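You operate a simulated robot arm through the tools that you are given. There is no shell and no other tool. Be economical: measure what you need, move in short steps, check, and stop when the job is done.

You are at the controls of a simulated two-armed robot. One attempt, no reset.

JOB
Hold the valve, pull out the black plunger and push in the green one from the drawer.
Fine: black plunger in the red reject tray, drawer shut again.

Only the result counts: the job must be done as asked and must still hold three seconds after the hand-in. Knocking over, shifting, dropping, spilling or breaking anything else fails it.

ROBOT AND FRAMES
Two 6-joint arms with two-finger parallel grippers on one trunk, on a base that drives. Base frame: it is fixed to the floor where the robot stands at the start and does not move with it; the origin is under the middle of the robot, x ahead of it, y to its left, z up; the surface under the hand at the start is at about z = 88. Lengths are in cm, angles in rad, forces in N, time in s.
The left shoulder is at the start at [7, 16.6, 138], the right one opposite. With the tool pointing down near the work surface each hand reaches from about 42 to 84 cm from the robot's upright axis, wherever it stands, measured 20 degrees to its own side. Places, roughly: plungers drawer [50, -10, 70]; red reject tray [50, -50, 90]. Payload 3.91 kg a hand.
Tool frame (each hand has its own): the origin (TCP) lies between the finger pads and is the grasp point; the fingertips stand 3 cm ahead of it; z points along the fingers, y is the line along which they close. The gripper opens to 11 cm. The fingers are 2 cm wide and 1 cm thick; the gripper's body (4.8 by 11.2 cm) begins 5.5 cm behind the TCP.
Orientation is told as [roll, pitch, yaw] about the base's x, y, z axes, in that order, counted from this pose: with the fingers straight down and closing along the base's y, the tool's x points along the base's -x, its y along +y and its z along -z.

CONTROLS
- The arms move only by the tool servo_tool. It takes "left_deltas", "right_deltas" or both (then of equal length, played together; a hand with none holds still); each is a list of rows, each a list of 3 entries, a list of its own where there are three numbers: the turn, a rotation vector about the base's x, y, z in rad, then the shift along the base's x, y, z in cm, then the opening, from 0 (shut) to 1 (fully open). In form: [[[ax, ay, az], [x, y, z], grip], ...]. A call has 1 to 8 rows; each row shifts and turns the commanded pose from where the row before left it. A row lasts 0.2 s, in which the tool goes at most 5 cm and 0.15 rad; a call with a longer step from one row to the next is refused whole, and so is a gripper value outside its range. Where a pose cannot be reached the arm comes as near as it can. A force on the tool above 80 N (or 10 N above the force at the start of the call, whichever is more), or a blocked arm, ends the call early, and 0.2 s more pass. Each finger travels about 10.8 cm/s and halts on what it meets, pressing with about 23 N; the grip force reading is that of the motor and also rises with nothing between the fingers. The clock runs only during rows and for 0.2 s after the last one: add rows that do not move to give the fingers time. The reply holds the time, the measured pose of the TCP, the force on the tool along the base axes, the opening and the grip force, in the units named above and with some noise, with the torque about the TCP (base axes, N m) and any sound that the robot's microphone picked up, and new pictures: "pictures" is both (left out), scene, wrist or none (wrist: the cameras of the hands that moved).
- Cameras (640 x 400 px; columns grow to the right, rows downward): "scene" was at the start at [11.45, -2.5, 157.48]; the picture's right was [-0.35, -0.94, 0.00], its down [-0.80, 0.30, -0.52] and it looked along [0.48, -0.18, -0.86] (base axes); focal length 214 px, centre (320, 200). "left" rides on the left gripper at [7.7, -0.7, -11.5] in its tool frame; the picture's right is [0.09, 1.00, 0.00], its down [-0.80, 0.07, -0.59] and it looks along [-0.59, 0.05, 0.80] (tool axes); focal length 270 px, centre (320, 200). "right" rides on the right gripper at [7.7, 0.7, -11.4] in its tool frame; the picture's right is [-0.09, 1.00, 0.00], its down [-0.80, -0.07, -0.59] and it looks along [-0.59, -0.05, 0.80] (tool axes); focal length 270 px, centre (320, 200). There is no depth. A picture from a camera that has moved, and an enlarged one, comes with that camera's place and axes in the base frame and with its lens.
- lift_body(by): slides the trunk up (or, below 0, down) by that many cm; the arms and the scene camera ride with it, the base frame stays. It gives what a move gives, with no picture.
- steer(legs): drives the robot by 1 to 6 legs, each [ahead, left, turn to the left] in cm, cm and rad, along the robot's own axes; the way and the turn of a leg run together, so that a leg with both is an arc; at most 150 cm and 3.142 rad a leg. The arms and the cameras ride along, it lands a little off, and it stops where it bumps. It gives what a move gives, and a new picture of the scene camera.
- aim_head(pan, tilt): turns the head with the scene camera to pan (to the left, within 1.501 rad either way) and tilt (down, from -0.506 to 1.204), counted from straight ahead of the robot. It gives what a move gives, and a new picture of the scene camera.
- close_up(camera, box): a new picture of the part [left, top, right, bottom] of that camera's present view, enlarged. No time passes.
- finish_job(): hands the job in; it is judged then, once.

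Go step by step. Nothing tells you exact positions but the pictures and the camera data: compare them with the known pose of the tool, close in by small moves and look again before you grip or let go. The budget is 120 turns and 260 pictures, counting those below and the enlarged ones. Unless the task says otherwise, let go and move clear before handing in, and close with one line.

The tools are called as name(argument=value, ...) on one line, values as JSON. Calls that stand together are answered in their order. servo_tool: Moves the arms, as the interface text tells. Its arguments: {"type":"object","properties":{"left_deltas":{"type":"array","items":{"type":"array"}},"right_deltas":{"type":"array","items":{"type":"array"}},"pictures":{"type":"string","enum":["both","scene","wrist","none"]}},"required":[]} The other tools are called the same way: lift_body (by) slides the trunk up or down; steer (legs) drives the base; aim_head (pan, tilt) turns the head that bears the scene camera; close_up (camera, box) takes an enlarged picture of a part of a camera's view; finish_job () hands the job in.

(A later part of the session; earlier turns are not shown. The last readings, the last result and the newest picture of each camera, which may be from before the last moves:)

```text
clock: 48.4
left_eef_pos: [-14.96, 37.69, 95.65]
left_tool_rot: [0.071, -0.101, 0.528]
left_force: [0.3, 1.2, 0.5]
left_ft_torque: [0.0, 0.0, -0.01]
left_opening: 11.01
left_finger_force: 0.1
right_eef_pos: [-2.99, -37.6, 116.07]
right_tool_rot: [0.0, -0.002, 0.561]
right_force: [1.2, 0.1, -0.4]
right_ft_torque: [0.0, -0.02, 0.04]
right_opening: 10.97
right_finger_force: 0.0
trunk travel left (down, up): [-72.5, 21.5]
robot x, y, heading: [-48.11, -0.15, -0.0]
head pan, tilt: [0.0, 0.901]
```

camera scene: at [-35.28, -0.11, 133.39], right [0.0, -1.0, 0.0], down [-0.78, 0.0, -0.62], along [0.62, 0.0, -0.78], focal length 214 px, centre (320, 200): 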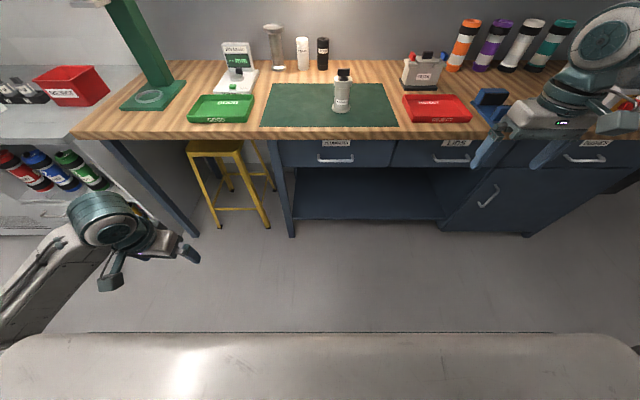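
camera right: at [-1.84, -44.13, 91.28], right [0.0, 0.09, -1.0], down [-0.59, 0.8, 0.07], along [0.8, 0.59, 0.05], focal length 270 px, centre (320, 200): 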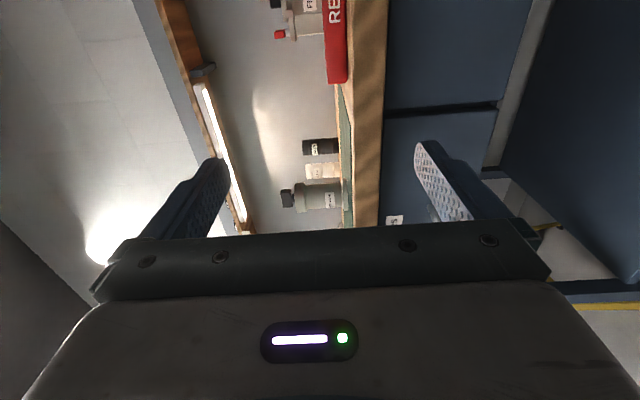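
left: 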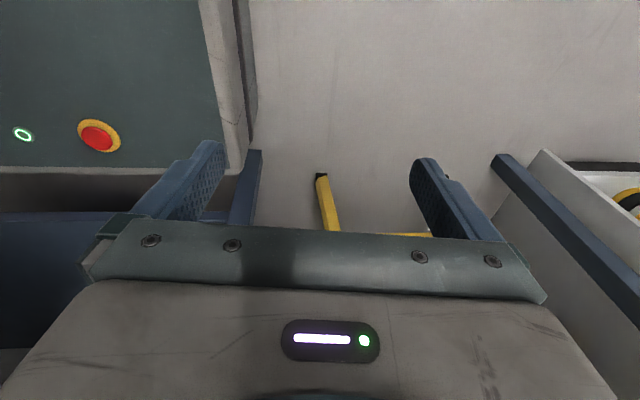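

servo_tool(right_deltas=[[[0, 0, 0], [3, 3, 0], 1], [[0, 0, 0], [3, 3, 0], 1], [[0, 0, 0], [3, 3, 0], 1], [[0, 0, 0], [0, 0, 0], 1]], left_deltas=[[[0, 0, 0], [3, 0, 0], 1], [[0, 0, 0], [3, 0, 0], 1], [[0, 0, 0], [3, 0, 0], 1], [[0, 0, 0], [0, 0, 0], 1]], pictures="none")

aim_head(pan=-1.3, tilt=0.7)

aim_head(pan=1.3, tilt=0.7)

```text
clock: 49.4
left_eef_pos: [-8.76, 41.67, 95.02]
left_tool_rot: [0.067, -0.103, 0.53]
left_force: [0.7, -0.2, 0.8]
left_ft_torque: [-0.03, 0.04, 0.01]
left_opening: 10.99
left_finger_force: 0.1
left hand out of reach, approached as far as the arm can: row 1, 2, 3
right_eef_pos: [-1.05, -38.37, 114.82]
right_tool_rot: [0.002, -0.004, 0.56]
right_force: [0.0, -0.5, 0.7]
right_ft_torque: [0.01, 0.02, 0.02]
right_opening: 10.99
right_finger_force: 0.0
right hand out of reach, approached as far as the arm can: row 1, 2, 3
trunk travel left (down, up): [-72.5, 21.5]
robot x, y, heading: [-47.89, 0.19, 0.004]
head pan, tilt: [0.0, 0.901]
```

```text
clock: 50.8
left_eef_pos: [-8.74, 41.75, 95.15]
left_tool_rot: [0.067, -0.104, 0.53]
left_force: [0.1, 0.2, 0.3]
left_ft_torque: [-0.03, -0.01, 0.02]
left_opening: 11.0
left_finger_force: 0.1
right_eef_pos: [-0.97, -38.49, 114.69]
right_tool_rot: [0.0, -0.005, 0.56]
right_force: [-0.3, 0.2, 0.1]
right_ft_torque: [-0.01, 0.02, 0.02]
right_opening: 11.0
right_finger_force: 0.1
trunk travel left (down, up): [-72.5, 21.5]
robot x, y, heading: [-48.03, -0.32, 0.005]
head pan, tilt: [-1.3, 0.7]
camera scene: at [-40.6, -8.26, 145.01], right [-0.96, -0.27, 0.0], down [-0.17, 0.62, -0.76], along [0.2, -0.74, -0.64], focal length 214 px, centre (320, 200)
```

scene: 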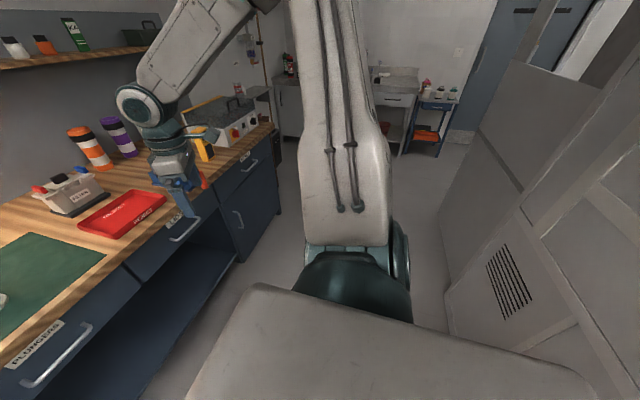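

```text
clock: 53.2
left_eef_pos: [-8.69, 41.85, 95.02]
left_tool_rot: [0.067, -0.103, 0.527]
left_force: [-0.6, -0.1, 0.2]
left_ft_torque: [-0.02, 0.0, -0.01]
left_opening: 10.99
left_finger_force: 0.1
right_eef_pos: [-0.98, -38.37, 114.57]
right_tool_rot: [0.003, -0.004, 0.559]
right_force: [-0.4, 0.0, -0.2]
right_ft_torque: [0.0, 0.03, -0.01]
right_opening: 11.02
right_finger_force: 0.1
trunk travel left (down, up): [-72.5, 21.5]
robot x, y, heading: [-48.3, 0.14, 0.002]
head pan, tilt: [1.3, 0.7]
camera scene: at [-40.6, 8.11, 145.02], right [0.96, -0.27, 0.0], down [-0.17, -0.62, -0.76], along [0.2, 0.74, -0.64], focal length 214 px, centre (320, 200)
```

scene: 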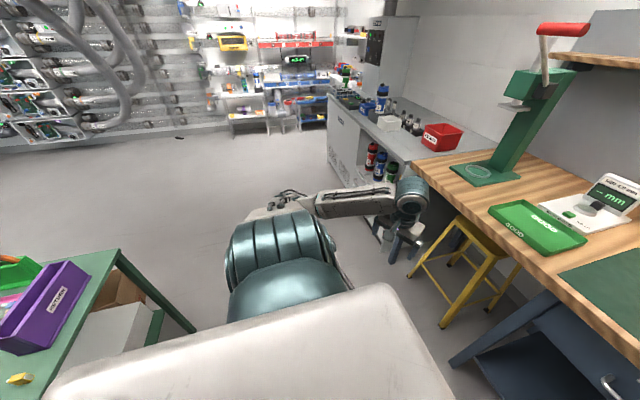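

My tests so far were near shoulder height, while the stated reach is for low work. I'll raise the trunk fully, lower the hands relative to it, and test again.

lift_body(by=20)

servo_tool(right_deltas=[[[0, 0, -0.14], [2, 0, -4.5], 1], [[0, 0, -0.14], [2, 0, -4.5], 1], [[0, 0, -0.14], [2, 0, -4.5], 1], [[0, 0, -0.14], [1, 0, -4.5], 1], [[0, 0, 0], [1, 0, -4.5], 1], [[0, 0, 0], [1, 0, -4.5], 1], [[0, 0, 0], [0, 0, -4.5], 1], [[0, 0, 0], [0, 0, -4.5], 1]], left_deltas=[[[0, 0, -0.14], [0, 0, -1], 1], [[0, 0, -0.14], [0, 0, -2], 1], [[0, 0, -0.14], [0, 0, -2], 1], [[0, 0, -0.14], [0, 0, -2], 1], [[0, 0, 0], [0, 0, -2], 1], [[0, 0, 0], [0, 0, -2], 1], [[0, 0, 0], [0, 0, -2], 1], [[0, 0, 0], [0, 0, -2], 1]], pictures="none")

servo_tool(right_deltas=[[[0, 0, 0], [0, 4, 0], 1], [[0, 0, 0], [0, 4, 0], 1], [[0, 0, 0], [0, 4, 0], 1], [[0, 0, 0], [0, 4, 0], 1], [[0, 0, 0], [0, 4, 0], 1], [[0, 0, 0], [0, 0, 0], 1]], left_deltas=[[[0, 0, 0], [4, 0, 0], 1], [[0, 0, 0], [4, 0, 0], 1], [[0, 0, 0], [4, 0, 0], 1], [[0, 0, 0], [3, 0, 0], 1], [[0, 0, 0], [0, -3, 0], 1], [[0, 0, 0], [0, -3, 0], 1]], pictures="none")

```text
clock: 55.3
left_eef_pos: [-8.75, 41.65, 115.09]
left_tool_rot: [0.067, -0.102, 0.528]
left_force: [0.1, -0.4, -0.3]
left_ft_torque: [-0.02, -0.03, -0.01]
left_opening: 10.99
left_finger_force: 0.0
right_eef_pos: [-0.95, -38.47, 134.62]
right_tool_rot: [0.001, -0.004, 0.56]
right_force: [-0.6, -0.2, 0.0]
right_ft_torque: [-0.06, -0.02, -0.02]
right_opening: 11.01
right_finger_force: 0.0
trunk travel left (down, up): [-92.5, 1.5]
robot x, y, heading: [-47.99, 0.01, -0.0]
head pan, tilt: [1.3, 0.7]
```

```text
clock: 57.1
left_eef_pos: [-8.72, 41.71, 100.15]
left_tool_rot: [0.068, -0.101, -0.033]
left_force: [0.2, 0.6, -0.6]
left_ft_torque: [0.01, 0.01, 0.0]
left_opening: 11.01
left_finger_force: 0.1
right_eef_pos: [2.94, -44.59, 101.64]
right_tool_rot: [0.003, -0.005, 0.001]
right_force: [-0.5, -0.6, 0.6]
right_ft_torque: [-0.03, 0.02, -0.02]
right_opening: 11.0
right_finger_force: 0.1
right hand out of reach, approached as far as the arm can: row 1, 2, 3, 4, 5, 6, 7, 8
trunk travel left (down, up): [-92.5, 1.5]
robot x, y, heading: [-47.75, 0.31, 0.001]
head pan, tilt: [1.3, 0.7]
```

```text
clock: 58.5
left_eef_pos: [6.31, 35.59, 100.09]
left_tool_rot: [0.067, -0.102, -0.031]
left_force: [0.1, -1.0, 0.5]
left_ft_torque: [0.02, 0.01, -0.02]
left_opening: 10.99
left_finger_force: 0.0
right_eef_pos: [-5.9, -38.98, 100.65]
right_tool_rot: [0.003, -0.003, 0.0]
right_force: [0.0, 0.1, -0.4]
right_ft_torque: [0.02, 0.0, 0.0]
right_opening: 10.99
right_finger_force: 0.0
right hand out of reach, approached as far as the arm can: row 1, 2, 3, 4, 5
trunk travel left (down, up): [-92.5, 1.5]
robot x, y, heading: [-47.64, 0.27, -0.002]
head pan, tilt: [1.3, 0.7]
```

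The left arm moves freely in low work, but the right one is stuck in its high-elbow posture. I'll see how far in the left can go, and look at the right arm's posture.

servo_tool(left_deltas=[[[0, 0, 0], [0, -5, 0], 1], [[0, 0, 0], [0, -5, 0], 1], [[0, 0, 0], [0, -5, 0], 1], [[0, 0, 0], [0, -5, 0], 1], [[0, 0, 0], [0, -5, 0], 1], [[0, 0, 0], [0, -5, 0], 1], [[0, 0, 0], [0, -5, 0], 1], [[0, 0, 0], [0, 0, 0], 1]], pictures="none")

aim_head(pan=-0.6, tilt=0.3)

aim_head(pan=0.5, tilt=0.8)

```text
clock: 59.9
left_eef_pos: [7.01, 19.29, 97.67]
left_tool_rot: [0.229, -0.089, -0.003]
left_force: [0.8, -1.4, -0.3]
left_ft_torque: [0.01, -0.01, -0.01]
left_opening: 11.0
left_finger_force: 0.1
left hand out of reach, approached as far as the arm can: row 6
right_eef_pos: [-5.79, -38.73, 100.71]
right_tool_rot: [0.002, -0.002, 0.001]
right_force: [-0.8, 0.5, 0.8]
right_ft_torque: [-0.01, -0.01, 0.05]
right_opening: 11.0
right_finger_force: 0.1
trunk travel left (down, up): [-92.5, 1.5]
robot x, y, heading: [-47.76, 0.43, -0.0]
head pan, tilt: [1.3, 0.7]
stopped in row 6 (left hand): the arm was blocked; the commanded pose is now the measured one
```

```text
clock: 61.8
left_eef_pos: [6.93, 19.21, 97.79]
left_tool_rot: [0.229, -0.091, -0.003]
left_force: [-0.5, 0.1, 0.4]
left_ft_torque: [-0.01, 0.02, 0.03]
left_opening: 10.99
left_finger_force: 0.1
right_eef_pos: [-5.91, -38.94, 100.65]
right_tool_rot: [0.003, -0.004, -0.001]
right_force: [0.7, -0.8, 0.1]
right_ft_torque: [0.0, 0.01, -0.01]
right_opening: 10.99
right_finger_force: 0.2
trunk travel left (down, up): [-92.5, 1.5]
robot x, y, heading: [-47.64, 0.18, -0.001]
head pan, tilt: [-0.6, 0.3]
camera scene: at [-35.14, -5.32, 168.62], right [-0.56, -0.83, 0.0], down [-0.24, 0.17, -0.96], along [0.79, -0.54, -0.3], focal length 214 px, centre (320, 200)
```

scene: 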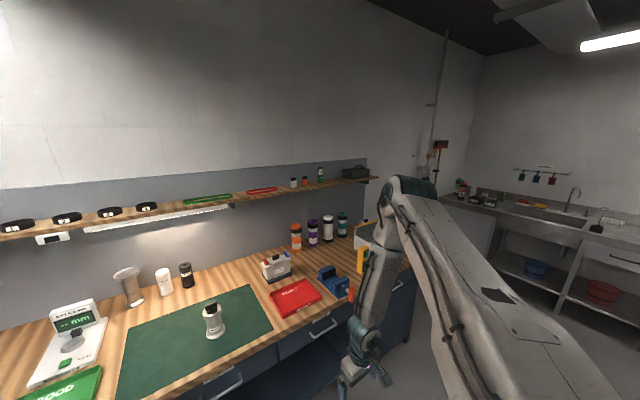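

```text
clock: 63.1
left_eef_pos: [7.03, 19.09, 97.8]
left_tool_rot: [0.231, -0.091, -0.005]
left_force: [-0.3, -0.3, 0.1]
left_ft_torque: [-0.01, 0.01, -0.01]
left_opening: 10.99
left_finger_force: 0.0
right_eef_pos: [-5.84, -38.95, 100.74]
right_tool_rot: [0.001, -0.004, 0.0]
right_force: [-0.2, 0.6, 0.1]
right_ft_torque: [0.01, -0.03, 0.01]
right_opening: 10.99
right_finger_force: 0.0
trunk travel left (down, up): [-92.5, 1.5]
robot x, y, heading: [-47.49, 0.1, 0.006]
head pan, tilt: [0.499, 0.799]
camera scene: at [-35.77, 3.78, 164.19], right [0.48, -0.88, 0.0], down [-0.63, -0.34, -0.7], along [0.61, 0.33, -0.72], focal length 214 px, centre (320, 200)
```

scene: 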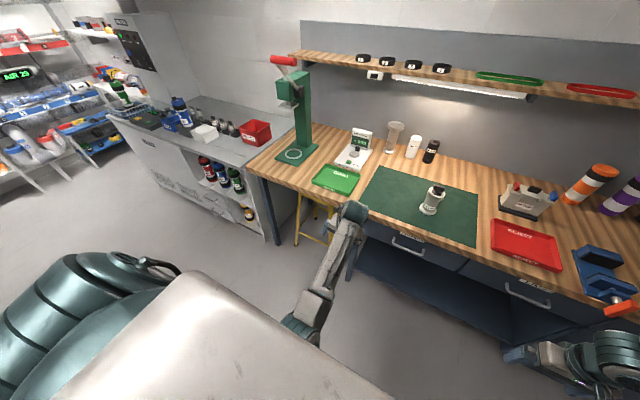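

The right limit seems like an azimuth of about -31° from its shoulder at short distance. I'll test farther out, above bench height.

servo_tool(right_deltas=[[[0, 0, 0], [0, -1, 4.5], 1], [[0, 0, 0], [0, -1, 4.5], 1], [[0, 0, 0], [0, -1, 4.5], 1], [[0, 0, 0], [0, -1, 4.5], 1], [[0, 0, 0], [4, 0, 0], 1], [[0, 0, 0], [4, 0, 0], 1], [[0, 0, 0], [4, 0, 0], 1], [[0, 0, 0], [4, 0, 0], 1]], pictures="none")

servo_tool(right_deltas=[[[0, 0, 0], [4, 0, 0], 1], [[0, 0, 0], [4, 0, 0], 1], [[0, 0, 0], [4, 0, 0], 1], [[0, 0, 0], [4, 0, 0], 1], [[0, 0, 0], [0, 0, 0], 1]], pictures="none")

```text
clock: 64.9
left_eef_pos: [7.05, 19.05, 97.75]
left_tool_rot: [0.231, -0.088, -0.005]
left_force: [0.0, 0.2, -0.3]
left_ft_torque: [0.0, 0.01, 0.0]
left_opening: 11.0
left_finger_force: 0.0
right_eef_pos: [8.54, -44.91, 118.83]
right_tool_rot: [0.004, -0.006, 0.001]
right_force: [0.1, 0.3, -0.2]
right_ft_torque: [0.02, 0.02, -0.04]
right_opening: 10.99
right_finger_force: 0.1
right hand out of reach, approached as far as the arm can: row 8
trunk travel left (down, up): [-92.5, 1.5]
robot x, y, heading: [-47.74, -0.09, -0.005]
head pan, tilt: [0.499, 0.799]
```

```text
clock: 66.1
left_eef_pos: [7.05, 19.06, 97.74]
left_tool_rot: [0.23, -0.089, -0.005]
left_force: [0.2, 0.9, -0.5]
left_ft_torque: [-0.01, -0.01, 0.05]
left_opening: 10.99
left_finger_force: 0.1
right_eef_pos: [15.77, -52.62, 119.64]
right_tool_rot: [0.003, -0.004, 0.001]
right_force: [0.8, 0.1, -0.2]
right_ft_torque: [-0.02, -0.03, 0.02]
right_opening: 11.0
right_finger_force: 0.1
right hand out of reach, approached as far as the arm can: row 1, 2, 3, 4
trunk travel left (down, up): [-92.5, 1.5]
robot x, y, heading: [-48.01, -0.14, 0.001]
head pan, tilt: [0.499, 0.799]
```

The right arm's shoulder turn is confirmed limited in this branch. I'll look at how the left arm is folded now, since it got further inward.

aim_head(pan=0.9, tilt=0.95)

servo_tool(left_deltas=[[[0, 0, 0], [0, 0, 0], 1]], pictures="wrist")

```text
clock: 67.0
left_eef_pos: [7.03, 19.09, 97.79]
left_tool_rot: [0.229, -0.091, -0.004]
left_force: [-0.4, 0.1, 0.3]
left_ft_torque: [0.0, -0.03, 0.03]
left_opening: 10.97
left_finger_force: 0.2
right_eef_pos: [15.67, -52.5, 119.67]
right_tool_rot: [0.003, -0.004, 0.0]
right_force: [-0.5, 0.1, -0.6]
right_ft_torque: [0.01, -0.01, -0.01]
right_opening: 11.0
right_finger_force: 0.0
trunk travel left (down, up): [-92.5, 1.5]
robot x, y, heading: [-48.17, -0.09, 0.003]
head pan, tilt: [0.901, 0.949]
camera scene: at [-38.36, 5.63, 163.04], right [0.78, -0.62, 0.0], down [-0.51, -0.64, -0.58], along [0.36, 0.46, -0.81], focal length 214 px, centre (320, 200)
```

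scene: 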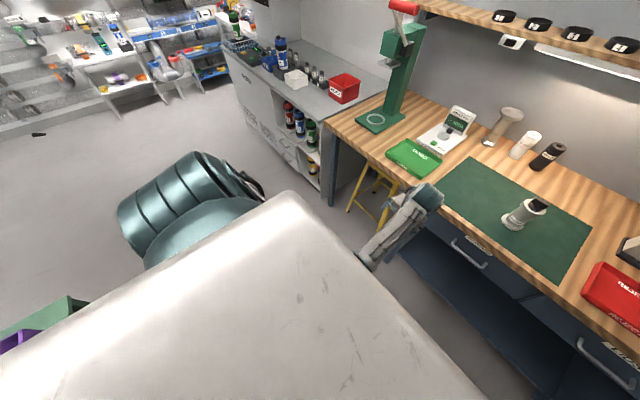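

```text
clock: 67.4
left_eef_pos: [7.12, 19.08, 97.74]
left_tool_rot: [0.228, -0.092, -0.002]
left_force: [-1.1, 0.6, 0.0]
left_ft_torque: [0.01, -0.01, 0.01]
left_opening: 10.99
left_finger_force: 0.0
right_eef_pos: [15.71, -52.63, 119.61]
right_tool_rot: [0.003, -0.005, 0.001]
right_force: [0.4, -0.2, 0.0]
right_ft_torque: [0.01, -0.03, 0.03]
right_opening: 11.04
right_finger_force: 0.1
trunk travel left (down, up): [-92.5, 1.5]
robot x, y, heading: [-47.91, 0.07, 0.001]
head pan, tilt: [0.901, 0.949]
camera left: at [-1.44, 15.88, 107.96], right [-0.1, 0.97, 0.22], down [0.74, -0.07, 0.66], along [0.66, 0.23, -0.71], focal length 270 px, centre (320, 200)
```

left: 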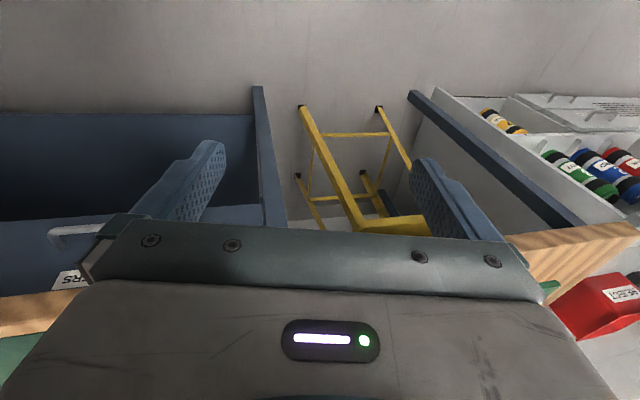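

The right arm starts in an unfavourable shoulder branch, while the left, which came from the hanging pose beside the trunk, is in the good one. I'll bring the right hand out to the side, back past the shoulder and forward again to switch branches, starting by moving outward.

servo_tool(right_deltas=[[[0, 0, 0], [-4, -2.5, 0], 1], [[0, 0, 0], [-4, -2.5, 0], 1], [[0, 0, 0], [-4, -2.5, 0], 1], [[0, 0, 0], [-4, -2.5, 0], 1], [[0, 0, 0], [-4, -2.5, -1], 1], [[0, 0, 0], [-4, -2.5, -1], 1], [[0, 0, 0], [-4, -2.5, -1], 1], [[0, 0, 0], [-4, -2.5, -1], 1]], left_deltas=[[[0, 0, 0], [-2, 1, 3], 1], [[0, 0, 0], [-2, 1, 3], 1], [[0, 0, 0], [-2, 1, 3], 1], [[0, 0, 0], [-2, 1, 0], 1], [[0, 0, 0], [-2, 1, 0], 1], [[0, 0, 0], [0, 0, 0], 1], [[0, 0, 0], [0, 0, 0], 1], [[0, 0, 0], [0, 0, 0], 1]], pictures="none")

aim_head(pan=-1.5, tilt=0.6)

```text
clock: 69.2
left_eef_pos: [-3.34, 22.4, 103.5]
left_tool_rot: [0.242, -0.097, -0.006]
left_force: [0.3, 0.1, 0.5]
left_ft_torque: [0.02, -0.01, 0.0]
left_opening: 11.02
left_finger_force: 0.0
left hand out of reach, approached as far as the arm can: row 3, 4, 5
right_eef_pos: [-3.31, -64.73, 118.87]
right_tool_rot: [0.002, -0.006, -0.001]
right_force: [-0.4, 0.5, 0.5]
right_ft_torque: [0.01, 0.03, -0.02]
right_opening: 11.0
right_finger_force: 0.1
right hand out of reach, approached as far as the arm can: row 5, 6, 7, 8
trunk travel left (down, up): [-92.5, 1.5]
robot x, y, heading: [-47.88, 0.07, -0.002]
head pan, tilt: [0.901, 0.949]
```

```text
clock: 71.4
left_eef_pos: [-3.27, 22.42, 103.43]
left_tool_rot: [0.243, -0.093, -0.004]
left_force: [0.4, 0.0, 0.3]
left_ft_torque: [-0.02, -0.02, -0.01]
left_opening: 11.0
left_finger_force: 0.1
right_eef_pos: [-3.12, -64.55, 118.8]
right_tool_rot: [0.004, -0.005, 0.0]
right_force: [-1.0, 0.0, -0.2]
right_ft_torque: [-0.01, -0.02, -0.01]
right_opening: 11.03
right_finger_force: 0.1
trunk travel left (down, up): [-92.5, 1.5]
robot x, y, heading: [-47.9, 0.14, 0.006]
head pan, tilt: [-1.499, 0.6]
camera scene: at [-42.21, -8.9, 165.88], right [-1.0, -0.07, 0.0], down [-0.04, 0.56, -0.82], along [0.06, -0.82, -0.57], focal length 214 px, centre (320, 200)
```

scene: 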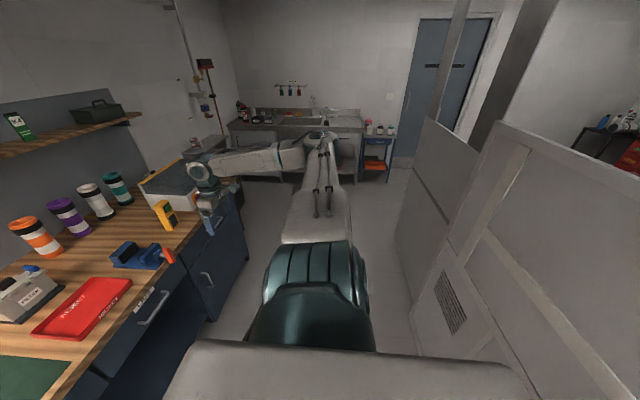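

The arm's plane here is nearly horizontal, close to a wrist singularity. I'll lower the right hand outside, toward the mirror of the left arm's original hanging pose, and then come forward the way the left did.

servo_tool(right_deltas=[[[0, 0, 0], [0, -2, -4.5], 1], [[0, 0, 0], [0, -2, -4.5], 1], [[0, 0, 0], [0, -2, -4.5], 1], [[0, 0, 0], [0, 0, -5], 1], [[0, 0, 0], [0, 0, -5], 1], [[0, 0, 0], [0, 0, -5], 1], [[0, 0, 0], [0, 0, -5], 1], [[0, 0, 0], [0, 0, -5], 1]], pictures="none")

servo_tool(right_deltas=[[[0, 0, 0], [-3, 2, -3], 1], [[0, 0, 0], [-3, 2, -3], 1], [[0, 0, 0], [-3, 2, -3], 1], [[0, 0, 0], [-3, 2, -3], 1], [[0, 0, 0], [-3, 2, 0], 1], [[0, 0, 0], [-3, 2, 0], 1], [[0, 0, 0], [-3, 2, 0], 1], [[0, 0, 0], [-3, 2, 0], 1]], pictures="scene")

```text
clock: 73.2
left_eef_pos: [-3.34, 22.3, 103.47]
left_tool_rot: [0.243, -0.096, -0.005]
left_force: [0.4, -0.5, -0.6]
left_ft_torque: [0.02, -0.01, -0.01]
left_opening: 10.99
left_finger_force: 0.1
right_eef_pos: [-11.74, -67.36, 95.64]
right_tool_rot: [0.002, -0.005, 0.0]
right_force: [-0.5, -0.2, 0.4]
right_ft_torque: [0.01, 0.02, 0.01]
right_opening: 11.0
right_finger_force: 0.0
right hand out of reach, approached as far as the arm can: row 4, 5, 6, 7, 8
trunk travel left (down, up): [-92.5, 1.5]
robot x, y, heading: [-48.16, 0.26, 0.002]
head pan, tilt: [-1.499, 0.6]
```

```text
clock: 75.0
left_eef_pos: [-3.52, 22.46, 103.51]
left_tool_rot: [0.241, -0.097, -0.005]
left_force: [-0.4, 0.7, -0.1]
left_ft_torque: [-0.04, -0.01, 0.0]
left_opening: 11.03
left_finger_force: 0.1
right_eef_pos: [-37.03, -50.87, 86.45]
right_tool_rot: [0.0, -0.007, 0.001]
right_force: [-0.6, -0.2, 0.5]
right_ft_torque: [-0.03, -0.02, 0.01]
right_opening: 10.99
right_finger_force: 0.2
right hand out of reach, approached as far as the arm can: row 1, 2, 3, 7, 8
trunk travel left (down, up): [-92.5, 1.5]
robot x, y, heading: [-48.08, 0.04, 0.006]
head pan, tilt: [-1.499, 0.6]
camera scene: at [-42.86, -8.87, 165.91], right [-1.0, -0.07, 0.0], down [-0.04, 0.56, -0.83], along [0.06, -0.82, -0.56], focal length 214 px, centre (320, 200)
```

scene: 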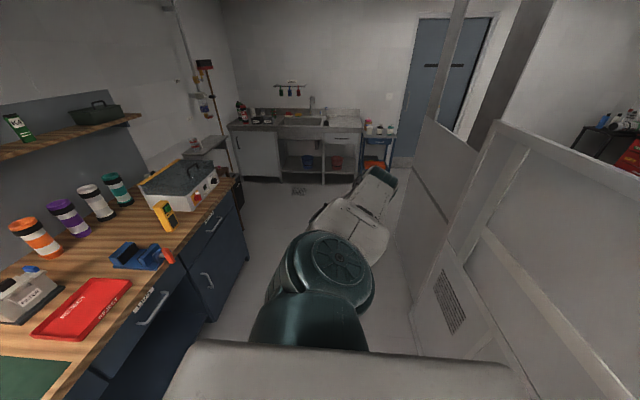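

It's moving into the hanging region beside the trunk. I'll continue down and in to the mirror of the stow pose.

servo_tool(right_deltas=[[[0, 0, 0], [0, 1, -4.5], 1], [[0, 0, 0], [0, 1, -4.5], 1], [[0, 0, 0], [0, 1, -4.5], 1], [[0, 0, 0], [0, 2, -4.5], 1], [[0, 0, 0], [0, 3, -3.5], 1], [[0, 0, 0], [0, 3, -3.5], 1], [[0, 0, 0], [0, 4, -2], 1], [[0, 0, 0], [0, 4, -2], 1]], pictures="scene")

```text
clock: 76.8
left_eef_pos: [-3.21, 22.57, 103.41]
left_tool_rot: [0.24, -0.095, -0.006]
left_force: [-0.3, -0.3, -0.6]
left_ft_torque: [-0.02, 0.02, -0.01]
left_opening: 11.01
left_finger_force: 0.0
right_eef_pos: [-36.64, -31.98, 57.53]
right_tool_rot: [0.002, -0.003, 0.001]
right_force: [-1.3, 0.4, 0.9]
right_ft_torque: [0.01, -0.01, 0.03]
right_opening: 11.03
right_finger_force: 0.0
trunk travel left (down, up): [-92.5, 1.5]
robot x, y, heading: [-47.82, -0.01, 0.001]
head pan, tilt: [-1.499, 0.6]
camera scene: at [-42.25, -8.66, 165.9], right [-1.0, -0.07, 0.0], down [-0.04, 0.56, -0.83], along [0.06, -0.82, -0.56], focal length 214 px, centre (320, 200)
```

scene: 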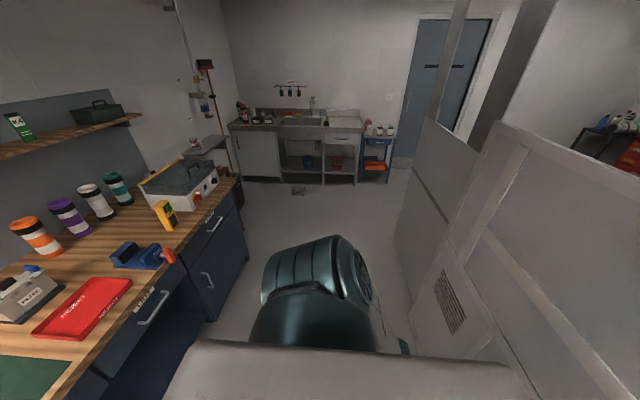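

The right arm is now in the hanging pose, with no flags. I'll bring it forward and up the way the left came.

servo_tool(right_deltas=[[[0, 0, 0], [4, 0, 2], 1], [[0, 0, 0], [4, 0, 2], 1], [[0, 0, 0], [4, 0, 2], 1], [[0, 0, 0], [4, 0, 2], 1], [[0, 0, 0], [4, 0, 2.5], 1], [[0, 0, 0], [4, 0, 2.5], 1], [[0, 0, 0], [4, 0, 2.5], 1], [[0, 0, 0], [4, 0, 2.5], 1]], pictures="none")

servo_tool(right_deltas=[[[0, 0, 0], [3, 0, 3], 1], [[0, 0, 0], [3, 0, 3], 1], [[0, 0, 0], [3, 0, 3], 1], [[0, 0, 0], [3, 2, 2], 1], [[0, 0, 0], [0, 3, 1], 1], [[0, 0, 0], [0, 3, 0], 1], [[0, 0, 0], [0, 3, 0], 1], [[0, 0, 0], [0, 0, 0], 1]], pictures="none")

aim_head(pan=-0.5, tilt=0.9)

```text
clock: 78.6
left_eef_pos: [-3.04, 22.4, 103.33]
left_tool_rot: [0.239, -0.091, -0.005]
left_force: [0.4, -0.7, 0.0]
left_ft_torque: [0.01, 0.02, 0.0]
left_opening: 11.0
left_finger_force: 0.0
right_eef_pos: [-4.49, -31.87, 75.64]
right_tool_rot: [0.003, -0.002, 0.0]
right_force: [0.4, 0.5, -0.3]
right_ft_torque: [-0.01, 0.0, 0.02]
right_opening: 11.0
right_finger_force: 0.0
trunk travel left (down, up): [-92.5, 1.5]
robot x, y, heading: [-47.85, -0.19, 0.005]
head pan, tilt: [-1.499, 0.6]
```

```text
clock: 80.4
left_eef_pos: [-3.25, 22.37, 103.36]
left_tool_rot: [0.242, -0.094, -0.007]
left_force: [-0.1, 0.3, 0.1]
left_ft_torque: [-0.02, -0.02, 0.01]
left_opening: 10.99
left_finger_force: 0.0
right_eef_pos: [7.46, -20.86, 87.48]
right_tool_rot: [0.002, -0.003, 0.002]
right_force: [-0.1, 0.4, -0.2]
right_ft_torque: [0.03, -0.01, 0.02]
right_opening: 11.0
right_finger_force: 0.1
trunk travel left (down, up): [-92.5, 1.5]
robot x, y, heading: [-48.24, 0.05, -0.002]
head pan, tilt: [-1.499, 0.6]
```

```text
clock: 81.6
left_eef_pos: [-3.3, 22.39, 103.38]
left_tool_rot: [0.244, -0.095, -0.003]
left_force: [-0.5, -0.6, 0.6]
left_ft_torque: [0.0, 0.02, 0.01]
left_opening: 11.02
left_finger_force: 0.0
right_eef_pos: [7.34, -20.89, 87.42]
right_tool_rot: [0.001, -0.003, -0.001]
right_force: [0.3, 0.4, -0.6]
right_ft_torque: [-0.02, 0.02, -0.04]
right_opening: 10.98
right_finger_force: 0.1
trunk travel left (down, up): [-92.5, 1.5]
robot x, y, heading: [-48.22, 0.24, -0.002]
head pan, tilt: [-0.499, 0.901]
camera scene: at [-36.25, -3.71, 163.4], right [-0.48, -0.88, 0.0], down [-0.69, 0.38, -0.62], along [0.55, -0.3, -0.78], focal length 214 px, centre (320, 200)
```

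scene: 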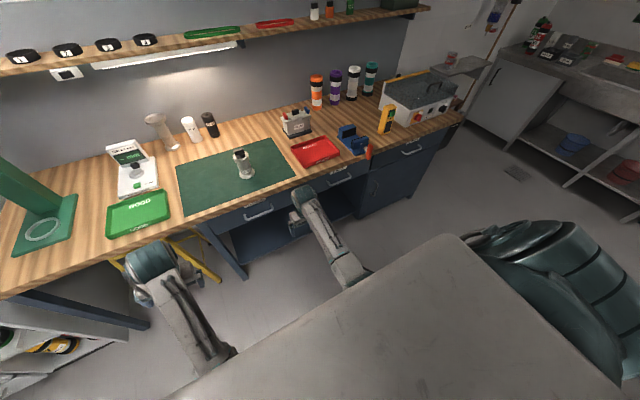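

The right arm is in the good branch now, at [7, -21, 87] with no flags. I'll turn it forward with fingers closing vertically for the drawer handle.

servo_tool(right_deltas=[[[-0.0806, -0.0806, 0.0806], [0.5, 1, 0], 1], [[-0.0806, -0.0806, 0.0806], [0.5, 1, 0], 1], [[-0.0806, -0.0806, 0.0806], [0.5, 1, 0], 1], [[-0.0806, -0.0806, 0.0806], [0.5, 1, 0], 1], [[-0.0806, -0.0806, 0.0806], [0.5, 1, 0], 1], [[-0.0806, -0.0806, 0.0806], [0.5, 1, 0], 1], [[-0.0806, -0.0806, 0.0806], [0.5, 1, 0], 1], [[-0.0806, -0.0806, 0.0806], [0.5, 1, 0], 1]], pictures="none")

servo_tool(right_deltas=[[[-0.0806, -0.0806, 0.0806], [0.5, 1, -1], 1], [[-0.0806, -0.0806, 0.0806], [0.5, 1, -1], 1], [[-0.0806, -0.0806, 0.0806], [0.5, 1, -1], 1], [[-0.0806, -0.0806, 0.0806], [0.5, 1, -1], 1], [[-0.0806, -0.0806, 0.0806], [0.5, 1, -1], 1], [[-0.0806, -0.0806, 0.0806], [0.5, 0, -1], 1], [[-0.0806, -0.0806, 0.0806], [0.5, 0, -1], 1], [[0, 0, 0], [0, 0, 0], 1]], pictures="both")

```text
clock: 83.6
left_eef_pos: [-3.22, 22.55, 103.36]
left_tool_rot: [0.245, -0.094, -0.005]
left_force: [0.2, -0.2, -0.4]
left_ft_torque: [0.02, 0.0, 0.0]
left_opening: 11.0
left_finger_force: 0.0
right_eef_pos: [12.31, -19.68, 87.51]
right_tool_rot: [-0.939, -0.262, 0.874]
right_force: [0.8, 0.5, 1.0]
right_ft_torque: [0.01, 0.0, -0.04]
right_opening: 10.97
right_finger_force: 0.1
trunk travel left (down, up): [-92.5, 1.5]
robot x, y, heading: [-48.01, 0.02, 0.005]
head pan, tilt: [-0.499, 0.901]
stopped in row 8 (right hand): the arm was blocked; the commanded pose is now the measured one
```

```text
clock: 85.4
left_eef_pos: [-3.3, 22.52, 103.41]
left_tool_rot: [0.242, -0.093, -0.006]
left_force: [-0.2, -0.4, 0.3]
left_ft_torque: [0.01, 0.0, 0.02]
left_opening: 11.02
left_finger_force: 0.0
right_eef_pos: [15.79, -14.29, 82.04]
right_tool_rot: [-1.558, -0.002, 1.441]
right_force: [0.0, -0.6, 0.5]
right_ft_torque: [-0.01, -0.03, 0.0]
right_opening: 10.99
right_finger_force: 0.1
right hand out of reach, approached as far as the arm can: row 6, 7
trunk travel left (down, up): [-92.5, 1.5]
robot x, y, heading: [-47.81, -0.26, 0.003]
head pan, tilt: [-0.499, 0.901]
camera scene: at [-36.27, -3.66, 163.4], right [-0.48, -0.88, 0.0], down [-0.69, 0.37, -0.62], along [0.55, -0.3, -0.78], focal length 214 px, centre (320, 200)
camera right: at [3.33, -20.56, 81.76], right [0.0, 0.09, -1.0], down [-0.49, 0.87, 0.08], along [0.87, 0.48, 0.04], focal length 270 px, centre (320, 200)
```

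scene: 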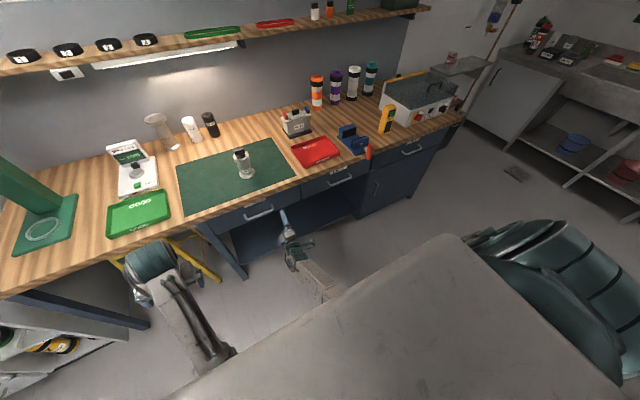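
right: 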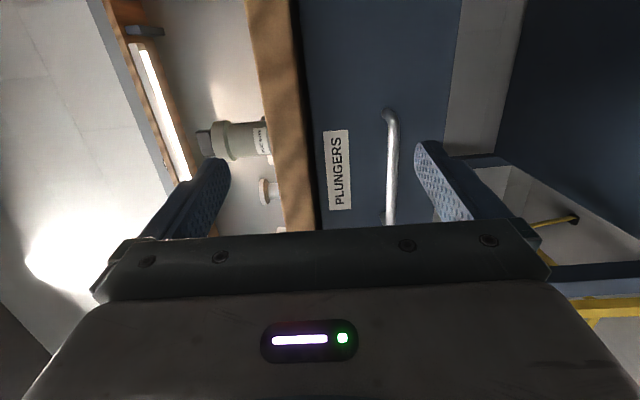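

The wrist view shows the PLUNGERS label and the bar, which triangulates to about [31.8, -7, 74.7]. I'll line up in front of it and check again.

servo_tool(right_deltas=[[[0, 0, 0], [0, 1.5, -2.5], 0.6], [[0, 0, 0], [1, 1.5, -2.5], 0.6], [[0, 0, 0], [3, 1.5, -2.3], 0.6], [[0, 0, 0], [4, 0.5, 0], 0.6], [[0, 0, 0], [0, 0, 0], 0.6]], pictures="wrist")

```text
clock: 86.6
left_eef_pos: [-3.13, 22.57, 103.18]
left_tool_rot: [0.244, -0.092, -0.003]
left_force: [-0.7, -1.2, -0.3]
left_ft_torque: [-0.02, -0.02, -0.05]
left_opening: 11.02
left_finger_force: 0.0
right_eef_pos: [19.43, -10.99, 79.57]
right_tool_rot: [-1.556, 0.0, 1.443]
right_force: [-0.4, 0.0, -0.3]
right_ft_torque: [0.04, 0.0, 0.04]
right_opening: 6.59
right_finger_force: 0.1
right hand out of reach, approached as far as the arm can: row 2, 3, 4
trunk travel left (down, up): [-92.5, 1.5]
robot x, y, heading: [-48.51, 0.15, 0.001]
head pan, tilt: [-0.499, 0.901]
camera right: at [6.97, -17.23, 79.16], right [0.0, 0.09, -1.0], down [-0.48, 0.87, 0.08], along [0.87, 0.48, 0.04], focal length 270 px, centre (320, 200)
```

right: 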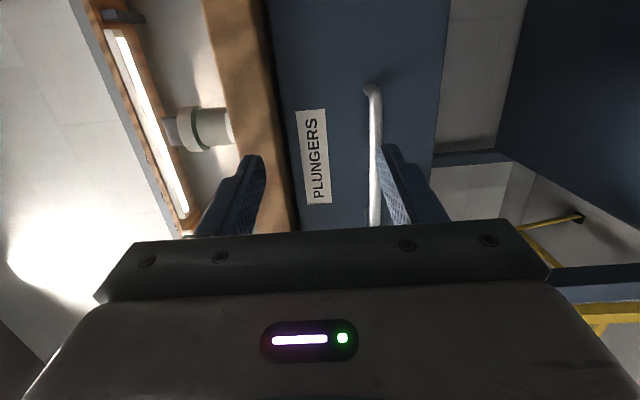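

The limit here is reaching low from a high trunk, so I'll lower the trunk 15 cm and continue.

lift_body(by=-15)

servo_tool(right_deltas=[[[0, 0, 0], [0, 0.5, 3], 0.6], [[0, 0, 0], [0, 0.5, 3], 0.6], [[0, 0, 0.06], [0, 0.5, 3], 0.6], [[0, 0, 0.06], [2, 0.5, 1.1], 0.6], [[0, 0, 0], [2, 0, 0], 0.6], [[0, 0, 0], [1, 0, 0], 0.6], [[0, 0, 0], [0, 0, 0], 0.6]], pictures="wrist")

```text
clock: 88.4
left_eef_pos: [-3.27, 22.53, 88.36]
left_tool_rot: [0.243, -0.094, -0.005]
left_force: [-0.1, -0.7, 0.6]
left_ft_torque: [-0.03, -0.02, 0.01]
left_opening: 11.01
left_finger_force: 0.1
right_eef_pos: [19.21, -11.05, 64.55]
right_tool_rot: [-1.557, -0.002, 1.44]
right_force: [0.2, 0.5, 0.1]
right_ft_torque: [0.03, 0.01, -0.01]
right_opening: 6.63
right_finger_force: 0.1
trunk travel left (down, up): [-77.5, 16.5]
robot x, y, heading: [-48.06, -0.07, 0.004]
head pan, tilt: [-0.499, 0.901]
```

```text
clock: 90.0
left_eef_pos: [-3.23, 22.44, 88.26]
left_tool_rot: [0.241, -0.095, -0.006]
left_force: [0.3, 0.3, -0.9]
left_ft_torque: [-0.01, 0.02, -0.03]
left_opening: 10.98
left_finger_force: 0.2
right_eef_pos: [26.68, -7.05, 70.76]
right_tool_rot: [-1.547, -0.001, 1.508]
right_force: [0.9, -0.1, -0.2]
right_ft_torque: [-0.03, 0.0, 0.01]
right_opening: 6.61
right_finger_force: 0.1
right hand out of reach, approached as far as the arm can: row 1, 2, 3, 4, 5, 6
trunk travel left (down, up): [-77.5, 16.5]
robot x, y, heading: [-48.23, -0.02, -0.003]
head pan, tilt: [-0.499, 0.901]
camera right: at [14.77, -14.03, 70.48], right [-0.02, 0.09, -1.0], down [-0.54, 0.84, 0.08], along [0.84, 0.54, 0.03], focal length 270 px, centre (320, 200)
```

right: 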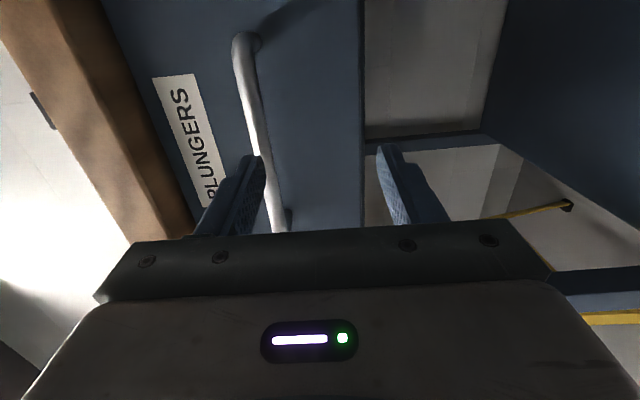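

The triangulation agrees: bar at x≈31.8, z≈74.8. I'll raise the trunk 4 cm and drive ahead 4.3 cm to bring the bar between the fingers.

lift_body(by=4)

steer(legs=[[4.3, 0, 0]])

close_up(camera="right", box=[160, 0, 480, 240])

```text
clock: 90.8
left_eef_pos: [-3.2, 22.47, 92.39]
left_tool_rot: [0.244, -0.093, -0.005]
left_force: [0.0, -0.8, 0.5]
left_ft_torque: [0.0, 0.02, 0.01]
left_opening: 11.02
left_finger_force: 0.1
right_eef_pos: [26.85, -7.15, 74.7]
right_tool_rot: [-1.55, -0.001, 1.509]
right_force: [1.1, 0.3, -0.1]
right_ft_torque: [0.02, -0.01, -0.01]
right_opening: 6.6
right_finger_force: 0.1
trunk travel left (down, up): [-81.5, 12.5]
robot x, y, heading: [-47.55, -0.11, -0.004]
head pan, tilt: [-0.499, 0.901]
```

```text
clock: 91.7
left_eef_pos: [0.62, 22.49, 92.52]
left_tool_rot: [0.243, -0.098, -0.006]
left_force: [-0.6, 0.4, 0.1]
left_ft_torque: [0.03, -0.04, -0.02]
left_opening: 11.0
left_finger_force: 0.1
right_eef_pos: [30.62, -7.0, 75.24]
right_tool_rot: [-1.552, 0.001, 1.507]
right_force: [-0.9, -0.7, -0.4]
right_ft_torque: [0.01, 0.03, 0.01]
right_opening: 6.6
right_finger_force: 0.1
trunk travel left (down, up): [-81.5, 12.5]
robot x, y, heading: [-44.13, -0.01, 0.0]
head pan, tilt: [-0.499, 0.901]
camera scene: at [-32.69, -3.68, 152.46], right [-0.48, -0.88, 0.0], down [-0.69, 0.38, -0.62], along [0.55, -0.3, -0.78], focal length 214 px, centre (320, 200)
```

scene: 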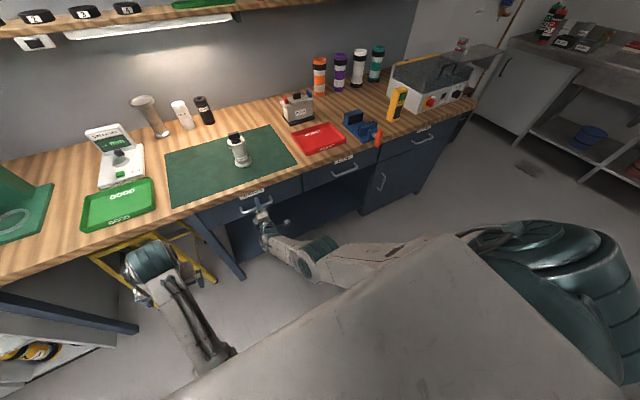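

```text
1.67 times, centred on (320, 120) of right
camera zoom: at [18.62, -14.03, 74.74], right [-0.01, 0.09, -1.0], down [-0.54, 0.84, 0.08], along [0.84, 0.54, 0.04], focal length 450 px, centre (320, 333)
```

zoom: 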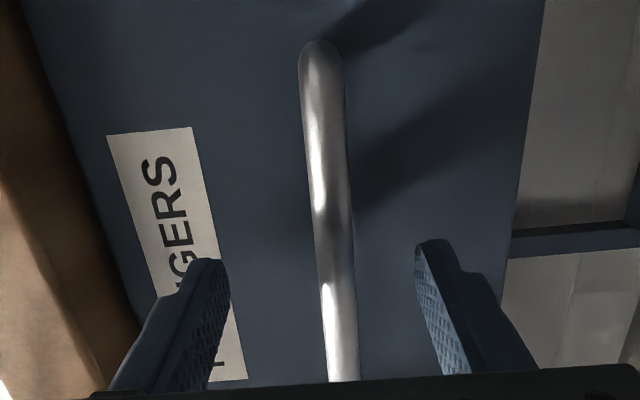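

The bar is centred between the fingers with the fingertips past it, so I'll close on it.

servo_tool(right_deltas=[[[0, 0, 0], [0.5, 0, 0], 0.0], [[0, 0, 0], [0, 0, 0], 0.0], [[0, 0, 0], [0, 0, 0], 0.0], [[0, 0, 0], [0, 0, 0], 0.0]], pictures="wrist")

```text
clock: 92.7
left_eef_pos: [1.25, 22.53, 92.25]
left_tool_rot: [0.243, -0.092, -0.006]
left_force: [0.2, 0.1, 0.6]
left_ft_torque: [0.03, 0.01, -0.01]
left_opening: 11.02
left_finger_force: 0.0
right_eef_pos: [31.42, -7.21, 74.46]
right_tool_rot: [-1.54, 0.002, 1.511]
right_force: [-1.6, 1.9, -19.2]
right_ft_torque: [-0.11, 0.04, 0.62]
right_opening: 1.19
right_finger_force: 45.4
trunk travel left (down, up): [-81.5, 12.5]
robot x, y, heading: [-44.02, 0.11, -0.002]
head pan, tilt: [-0.499, 0.901]
camera right: at [19.4, -14.1, 74.28], right [-0.02, 0.09, -1.0], down [-0.54, 0.84, 0.09], along [0.84, 0.54, 0.03], focal length 270 px, centre (320, 200)
```

right: 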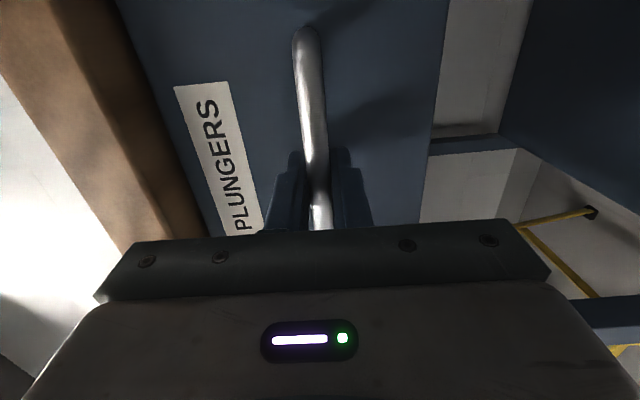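

I have a firm grip on the bar. Pulling the drawer out along -x.

servo_tool(right_deltas=[[[0, 0, 0], [-1, 0, -0.2], 0.0], [[0, 0, 0], [-2, 0, 0], 0.0], [[0, 0, 0], [-2, 0, 0], 0.0], [[0, 0, 0], [-2, 0, 0], 0.0], [[0, 0, 0], [-2, 0, 0], 0.0], [[0, 0, 0], [-2, 0, 0], 0.0], [[0, 0, 0], [-2, 0, 0], 0.0], [[0, 0, 0], [0, 0, 0], 0.0]], pictures="scene")

```text
clock: 94.5
left_eef_pos: [1.47, 22.71, 91.94]
left_tool_rot: [0.242, -0.089, -0.004]
left_force: [-0.4, -0.5, 0.7]
left_ft_torque: [-0.02, 0.02, 0.03]
left_opening: 10.98
left_finger_force: 0.0
right_eef_pos: [20.63, -9.82, 74.51]
right_tool_rot: [-1.523, 0.058, 1.487]
right_force: [3.1, 34.3, -42.0]
right_ft_torque: [1.07, 0.11, 0.82]
right_opening: 1.26
right_finger_force: 45.2
right hand out of reach, approached as far as the arm can: row 5, 6, 7
trunk travel left (down, up): [-81.5, 12.5]
robot x, y, heading: [-43.88, -0.08, -0.002]
head pan, tilt: [-0.499, 0.901]
camera scene: at [-31.21, -3.22, 152.32], right [-0.48, -0.88, 0.01], down [-0.69, 0.37, -0.62], along [0.54, -0.3, -0.79], focal length 214 px, centre (320, 200)
```

scene: 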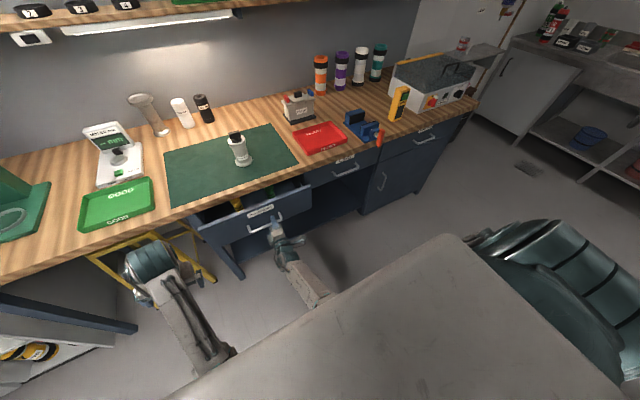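

The drawer is open about 11 cm. The arm is at its inner limit, so I'll pull the rest by driving back 9 cm.

steer(legs=[[-9, 0, 0]])

aim_head(pan=-0.2, tilt=1.0)

```text
clock: 95.6
left_eef_pos: [-7.6, 22.78, 92.15]
left_tool_rot: [0.24, -0.088, -0.007]
left_force: [0.2, -0.3, 0.3]
left_ft_torque: [-0.02, -0.02, 0.0]
left_opening: 11.03
left_finger_force: 0.0
right_eef_pos: [11.23, -9.83, 74.46]
right_tool_rot: [-1.526, 0.059, 1.483]
right_force: [2.5, 34.4, -34.2]
right_ft_torque: [1.03, 0.12, -0.6]
right_opening: 1.26
right_finger_force: 45.4
trunk travel left (down, up): [-81.5, 12.5]
robot x, y, heading: [-52.81, 0.07, -0.0]
head pan, tilt: [-0.499, 0.901]
camera scene: at [-40.48, -3.18, 152.38], right [-0.48, -0.88, 0.01], down [-0.69, 0.37, -0.62], along [0.54, -0.3, -0.79], focal length 214 px, centre (320, 200)
```

scene: 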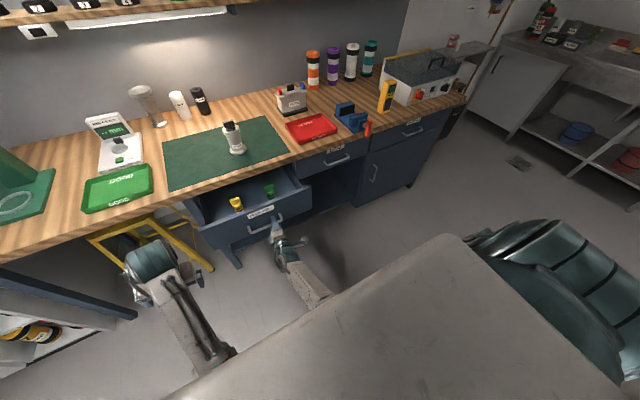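

```text
clock: 96.4
left_eef_pos: [-7.88, 22.96, 92.2]
left_tool_rot: [0.241, -0.093, -0.004]
left_force: [-0.3, -0.3, 0.0]
left_ft_torque: [-0.01, 0.01, 0.0]
left_opening: 10.99
left_finger_force: 0.0
right_eef_pos: [11.06, -9.97, 74.59]
right_tool_rot: [-1.526, 0.06, 1.488]
right_force: [1.9, 33.7, -12.0]
right_ft_torque: [0.96, 0.03, 0.83]
right_opening: 1.27
right_finger_force: 44.7
trunk travel left (down, up): [-81.5, 12.5]
robot x, y, heading: [-52.61, 0.33, 0.0]
head pan, tilt: [-0.201, 1.0]
camera scene: at [-40.62, -0.89, 151.66], right [-0.2, -0.98, 0.0], down [-0.83, 0.17, -0.54], along [0.53, -0.11, -0.84], focal length 214 px, centre (320, 200)
```

scene: 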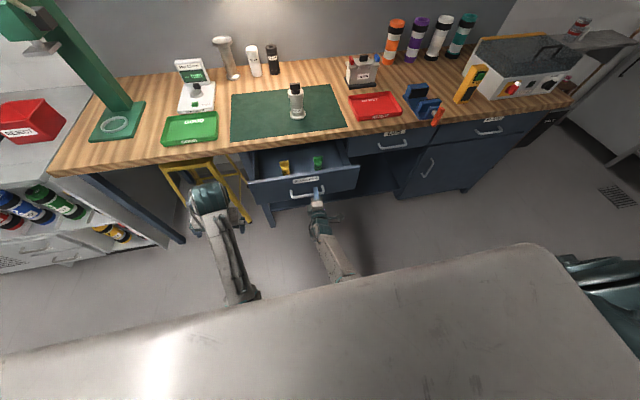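

The drawer is open 20 cm, with a yellow and a green plunger in it. I'll let go of the handle, back the hand off, and look closely.

close_up(camera="scene", box=[240, 130, 370, 210])

servo_tool(right_deltas=[[[0, 0, 0], [0, 0, 0], 0.2], [[0, 0, 0], [0, 0, 0], 0.4], [[0, 0, 0], [0, 0, 0], 0.6]], pictures="none")

steer(legs=[[-9, 0, 0]])

```text
4.92 times, centred on (305, 170) of scene
camera zoom: at [-40.62, -0.89, 151.66], right [-0.2, -0.98, 0.0], down [-0.83, 0.17, -0.54], along [0.53, -0.11, -0.84], focal length 1056 px, centre (394, 348)
```

zoom: 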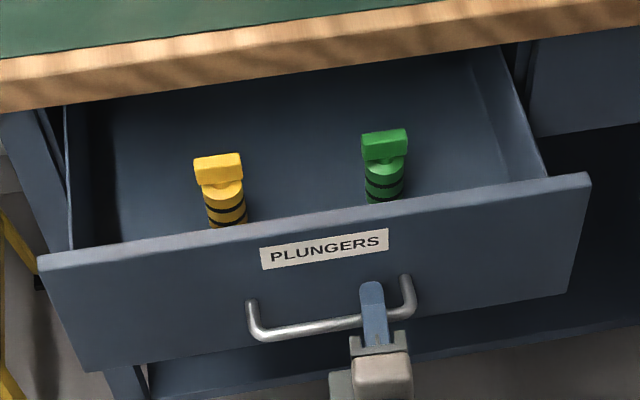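

```text
clock: 97.2
left_eef_pos: [-8.09, 22.31, 92.35]
left_tool_rot: [0.245, -0.093, -0.007]
left_force: [-0.4, -0.4, -0.2]
left_ft_torque: [0.0, -0.03, 0.03]
left_opening: 11.02
left_finger_force: 0.0
right_eef_pos: [10.86, -10.34, 74.76]
right_tool_rot: [-1.531, 0.055, 1.482]
right_force: [0.2, -0.2, -0.5]
right_ft_torque: [-0.03, -0.02, 0.04]
right_opening: 6.6
right_finger_force: 0.0
trunk travel left (down, up): [-81.5, 12.5]
robot x, y, heading: [-52.57, 0.19, -0.004]
head pan, tilt: [-0.201, 1.0]
```

```text
clock: 98.3
left_eef_pos: [-16.94, 22.49, 92.39]
left_tool_rot: [0.245, -0.093, -0.004]
left_force: [-0.5, -0.1, 0.6]
left_ft_torque: [0.01, 0.02, 0.0]
left_opening: 11.01
left_finger_force: 0.1
right_eef_pos: [2.1, -10.19, 74.73]
right_tool_rot: [-1.527, 0.056, 1.486]
right_force: [-0.8, -0.1, 0.4]
right_ft_torque: [-0.01, -0.02, 0.01]
right_opening: 6.62
right_finger_force: 0.0
trunk travel left (down, up): [-81.5, 12.5]
robot x, y, heading: [-61.7, 0.29, 0.003]
head pan, tilt: [-0.201, 1.0]
camera scene: at [-49.73, -1.44, 151.67], right [-0.2, -0.98, 0.0], down [-0.83, 0.17, -0.54], along [0.53, -0.11, -0.84], focal length 214 px, centre (320, 200)
```

scene: 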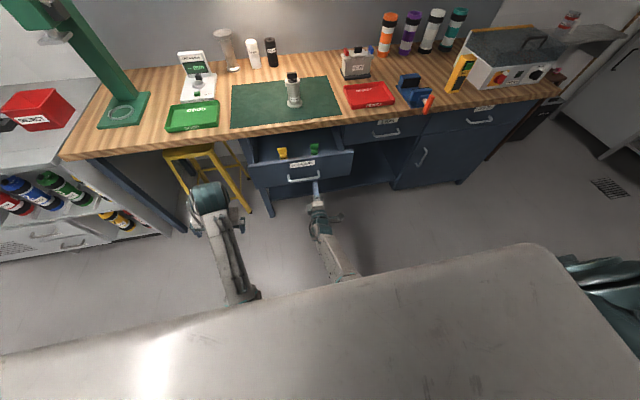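

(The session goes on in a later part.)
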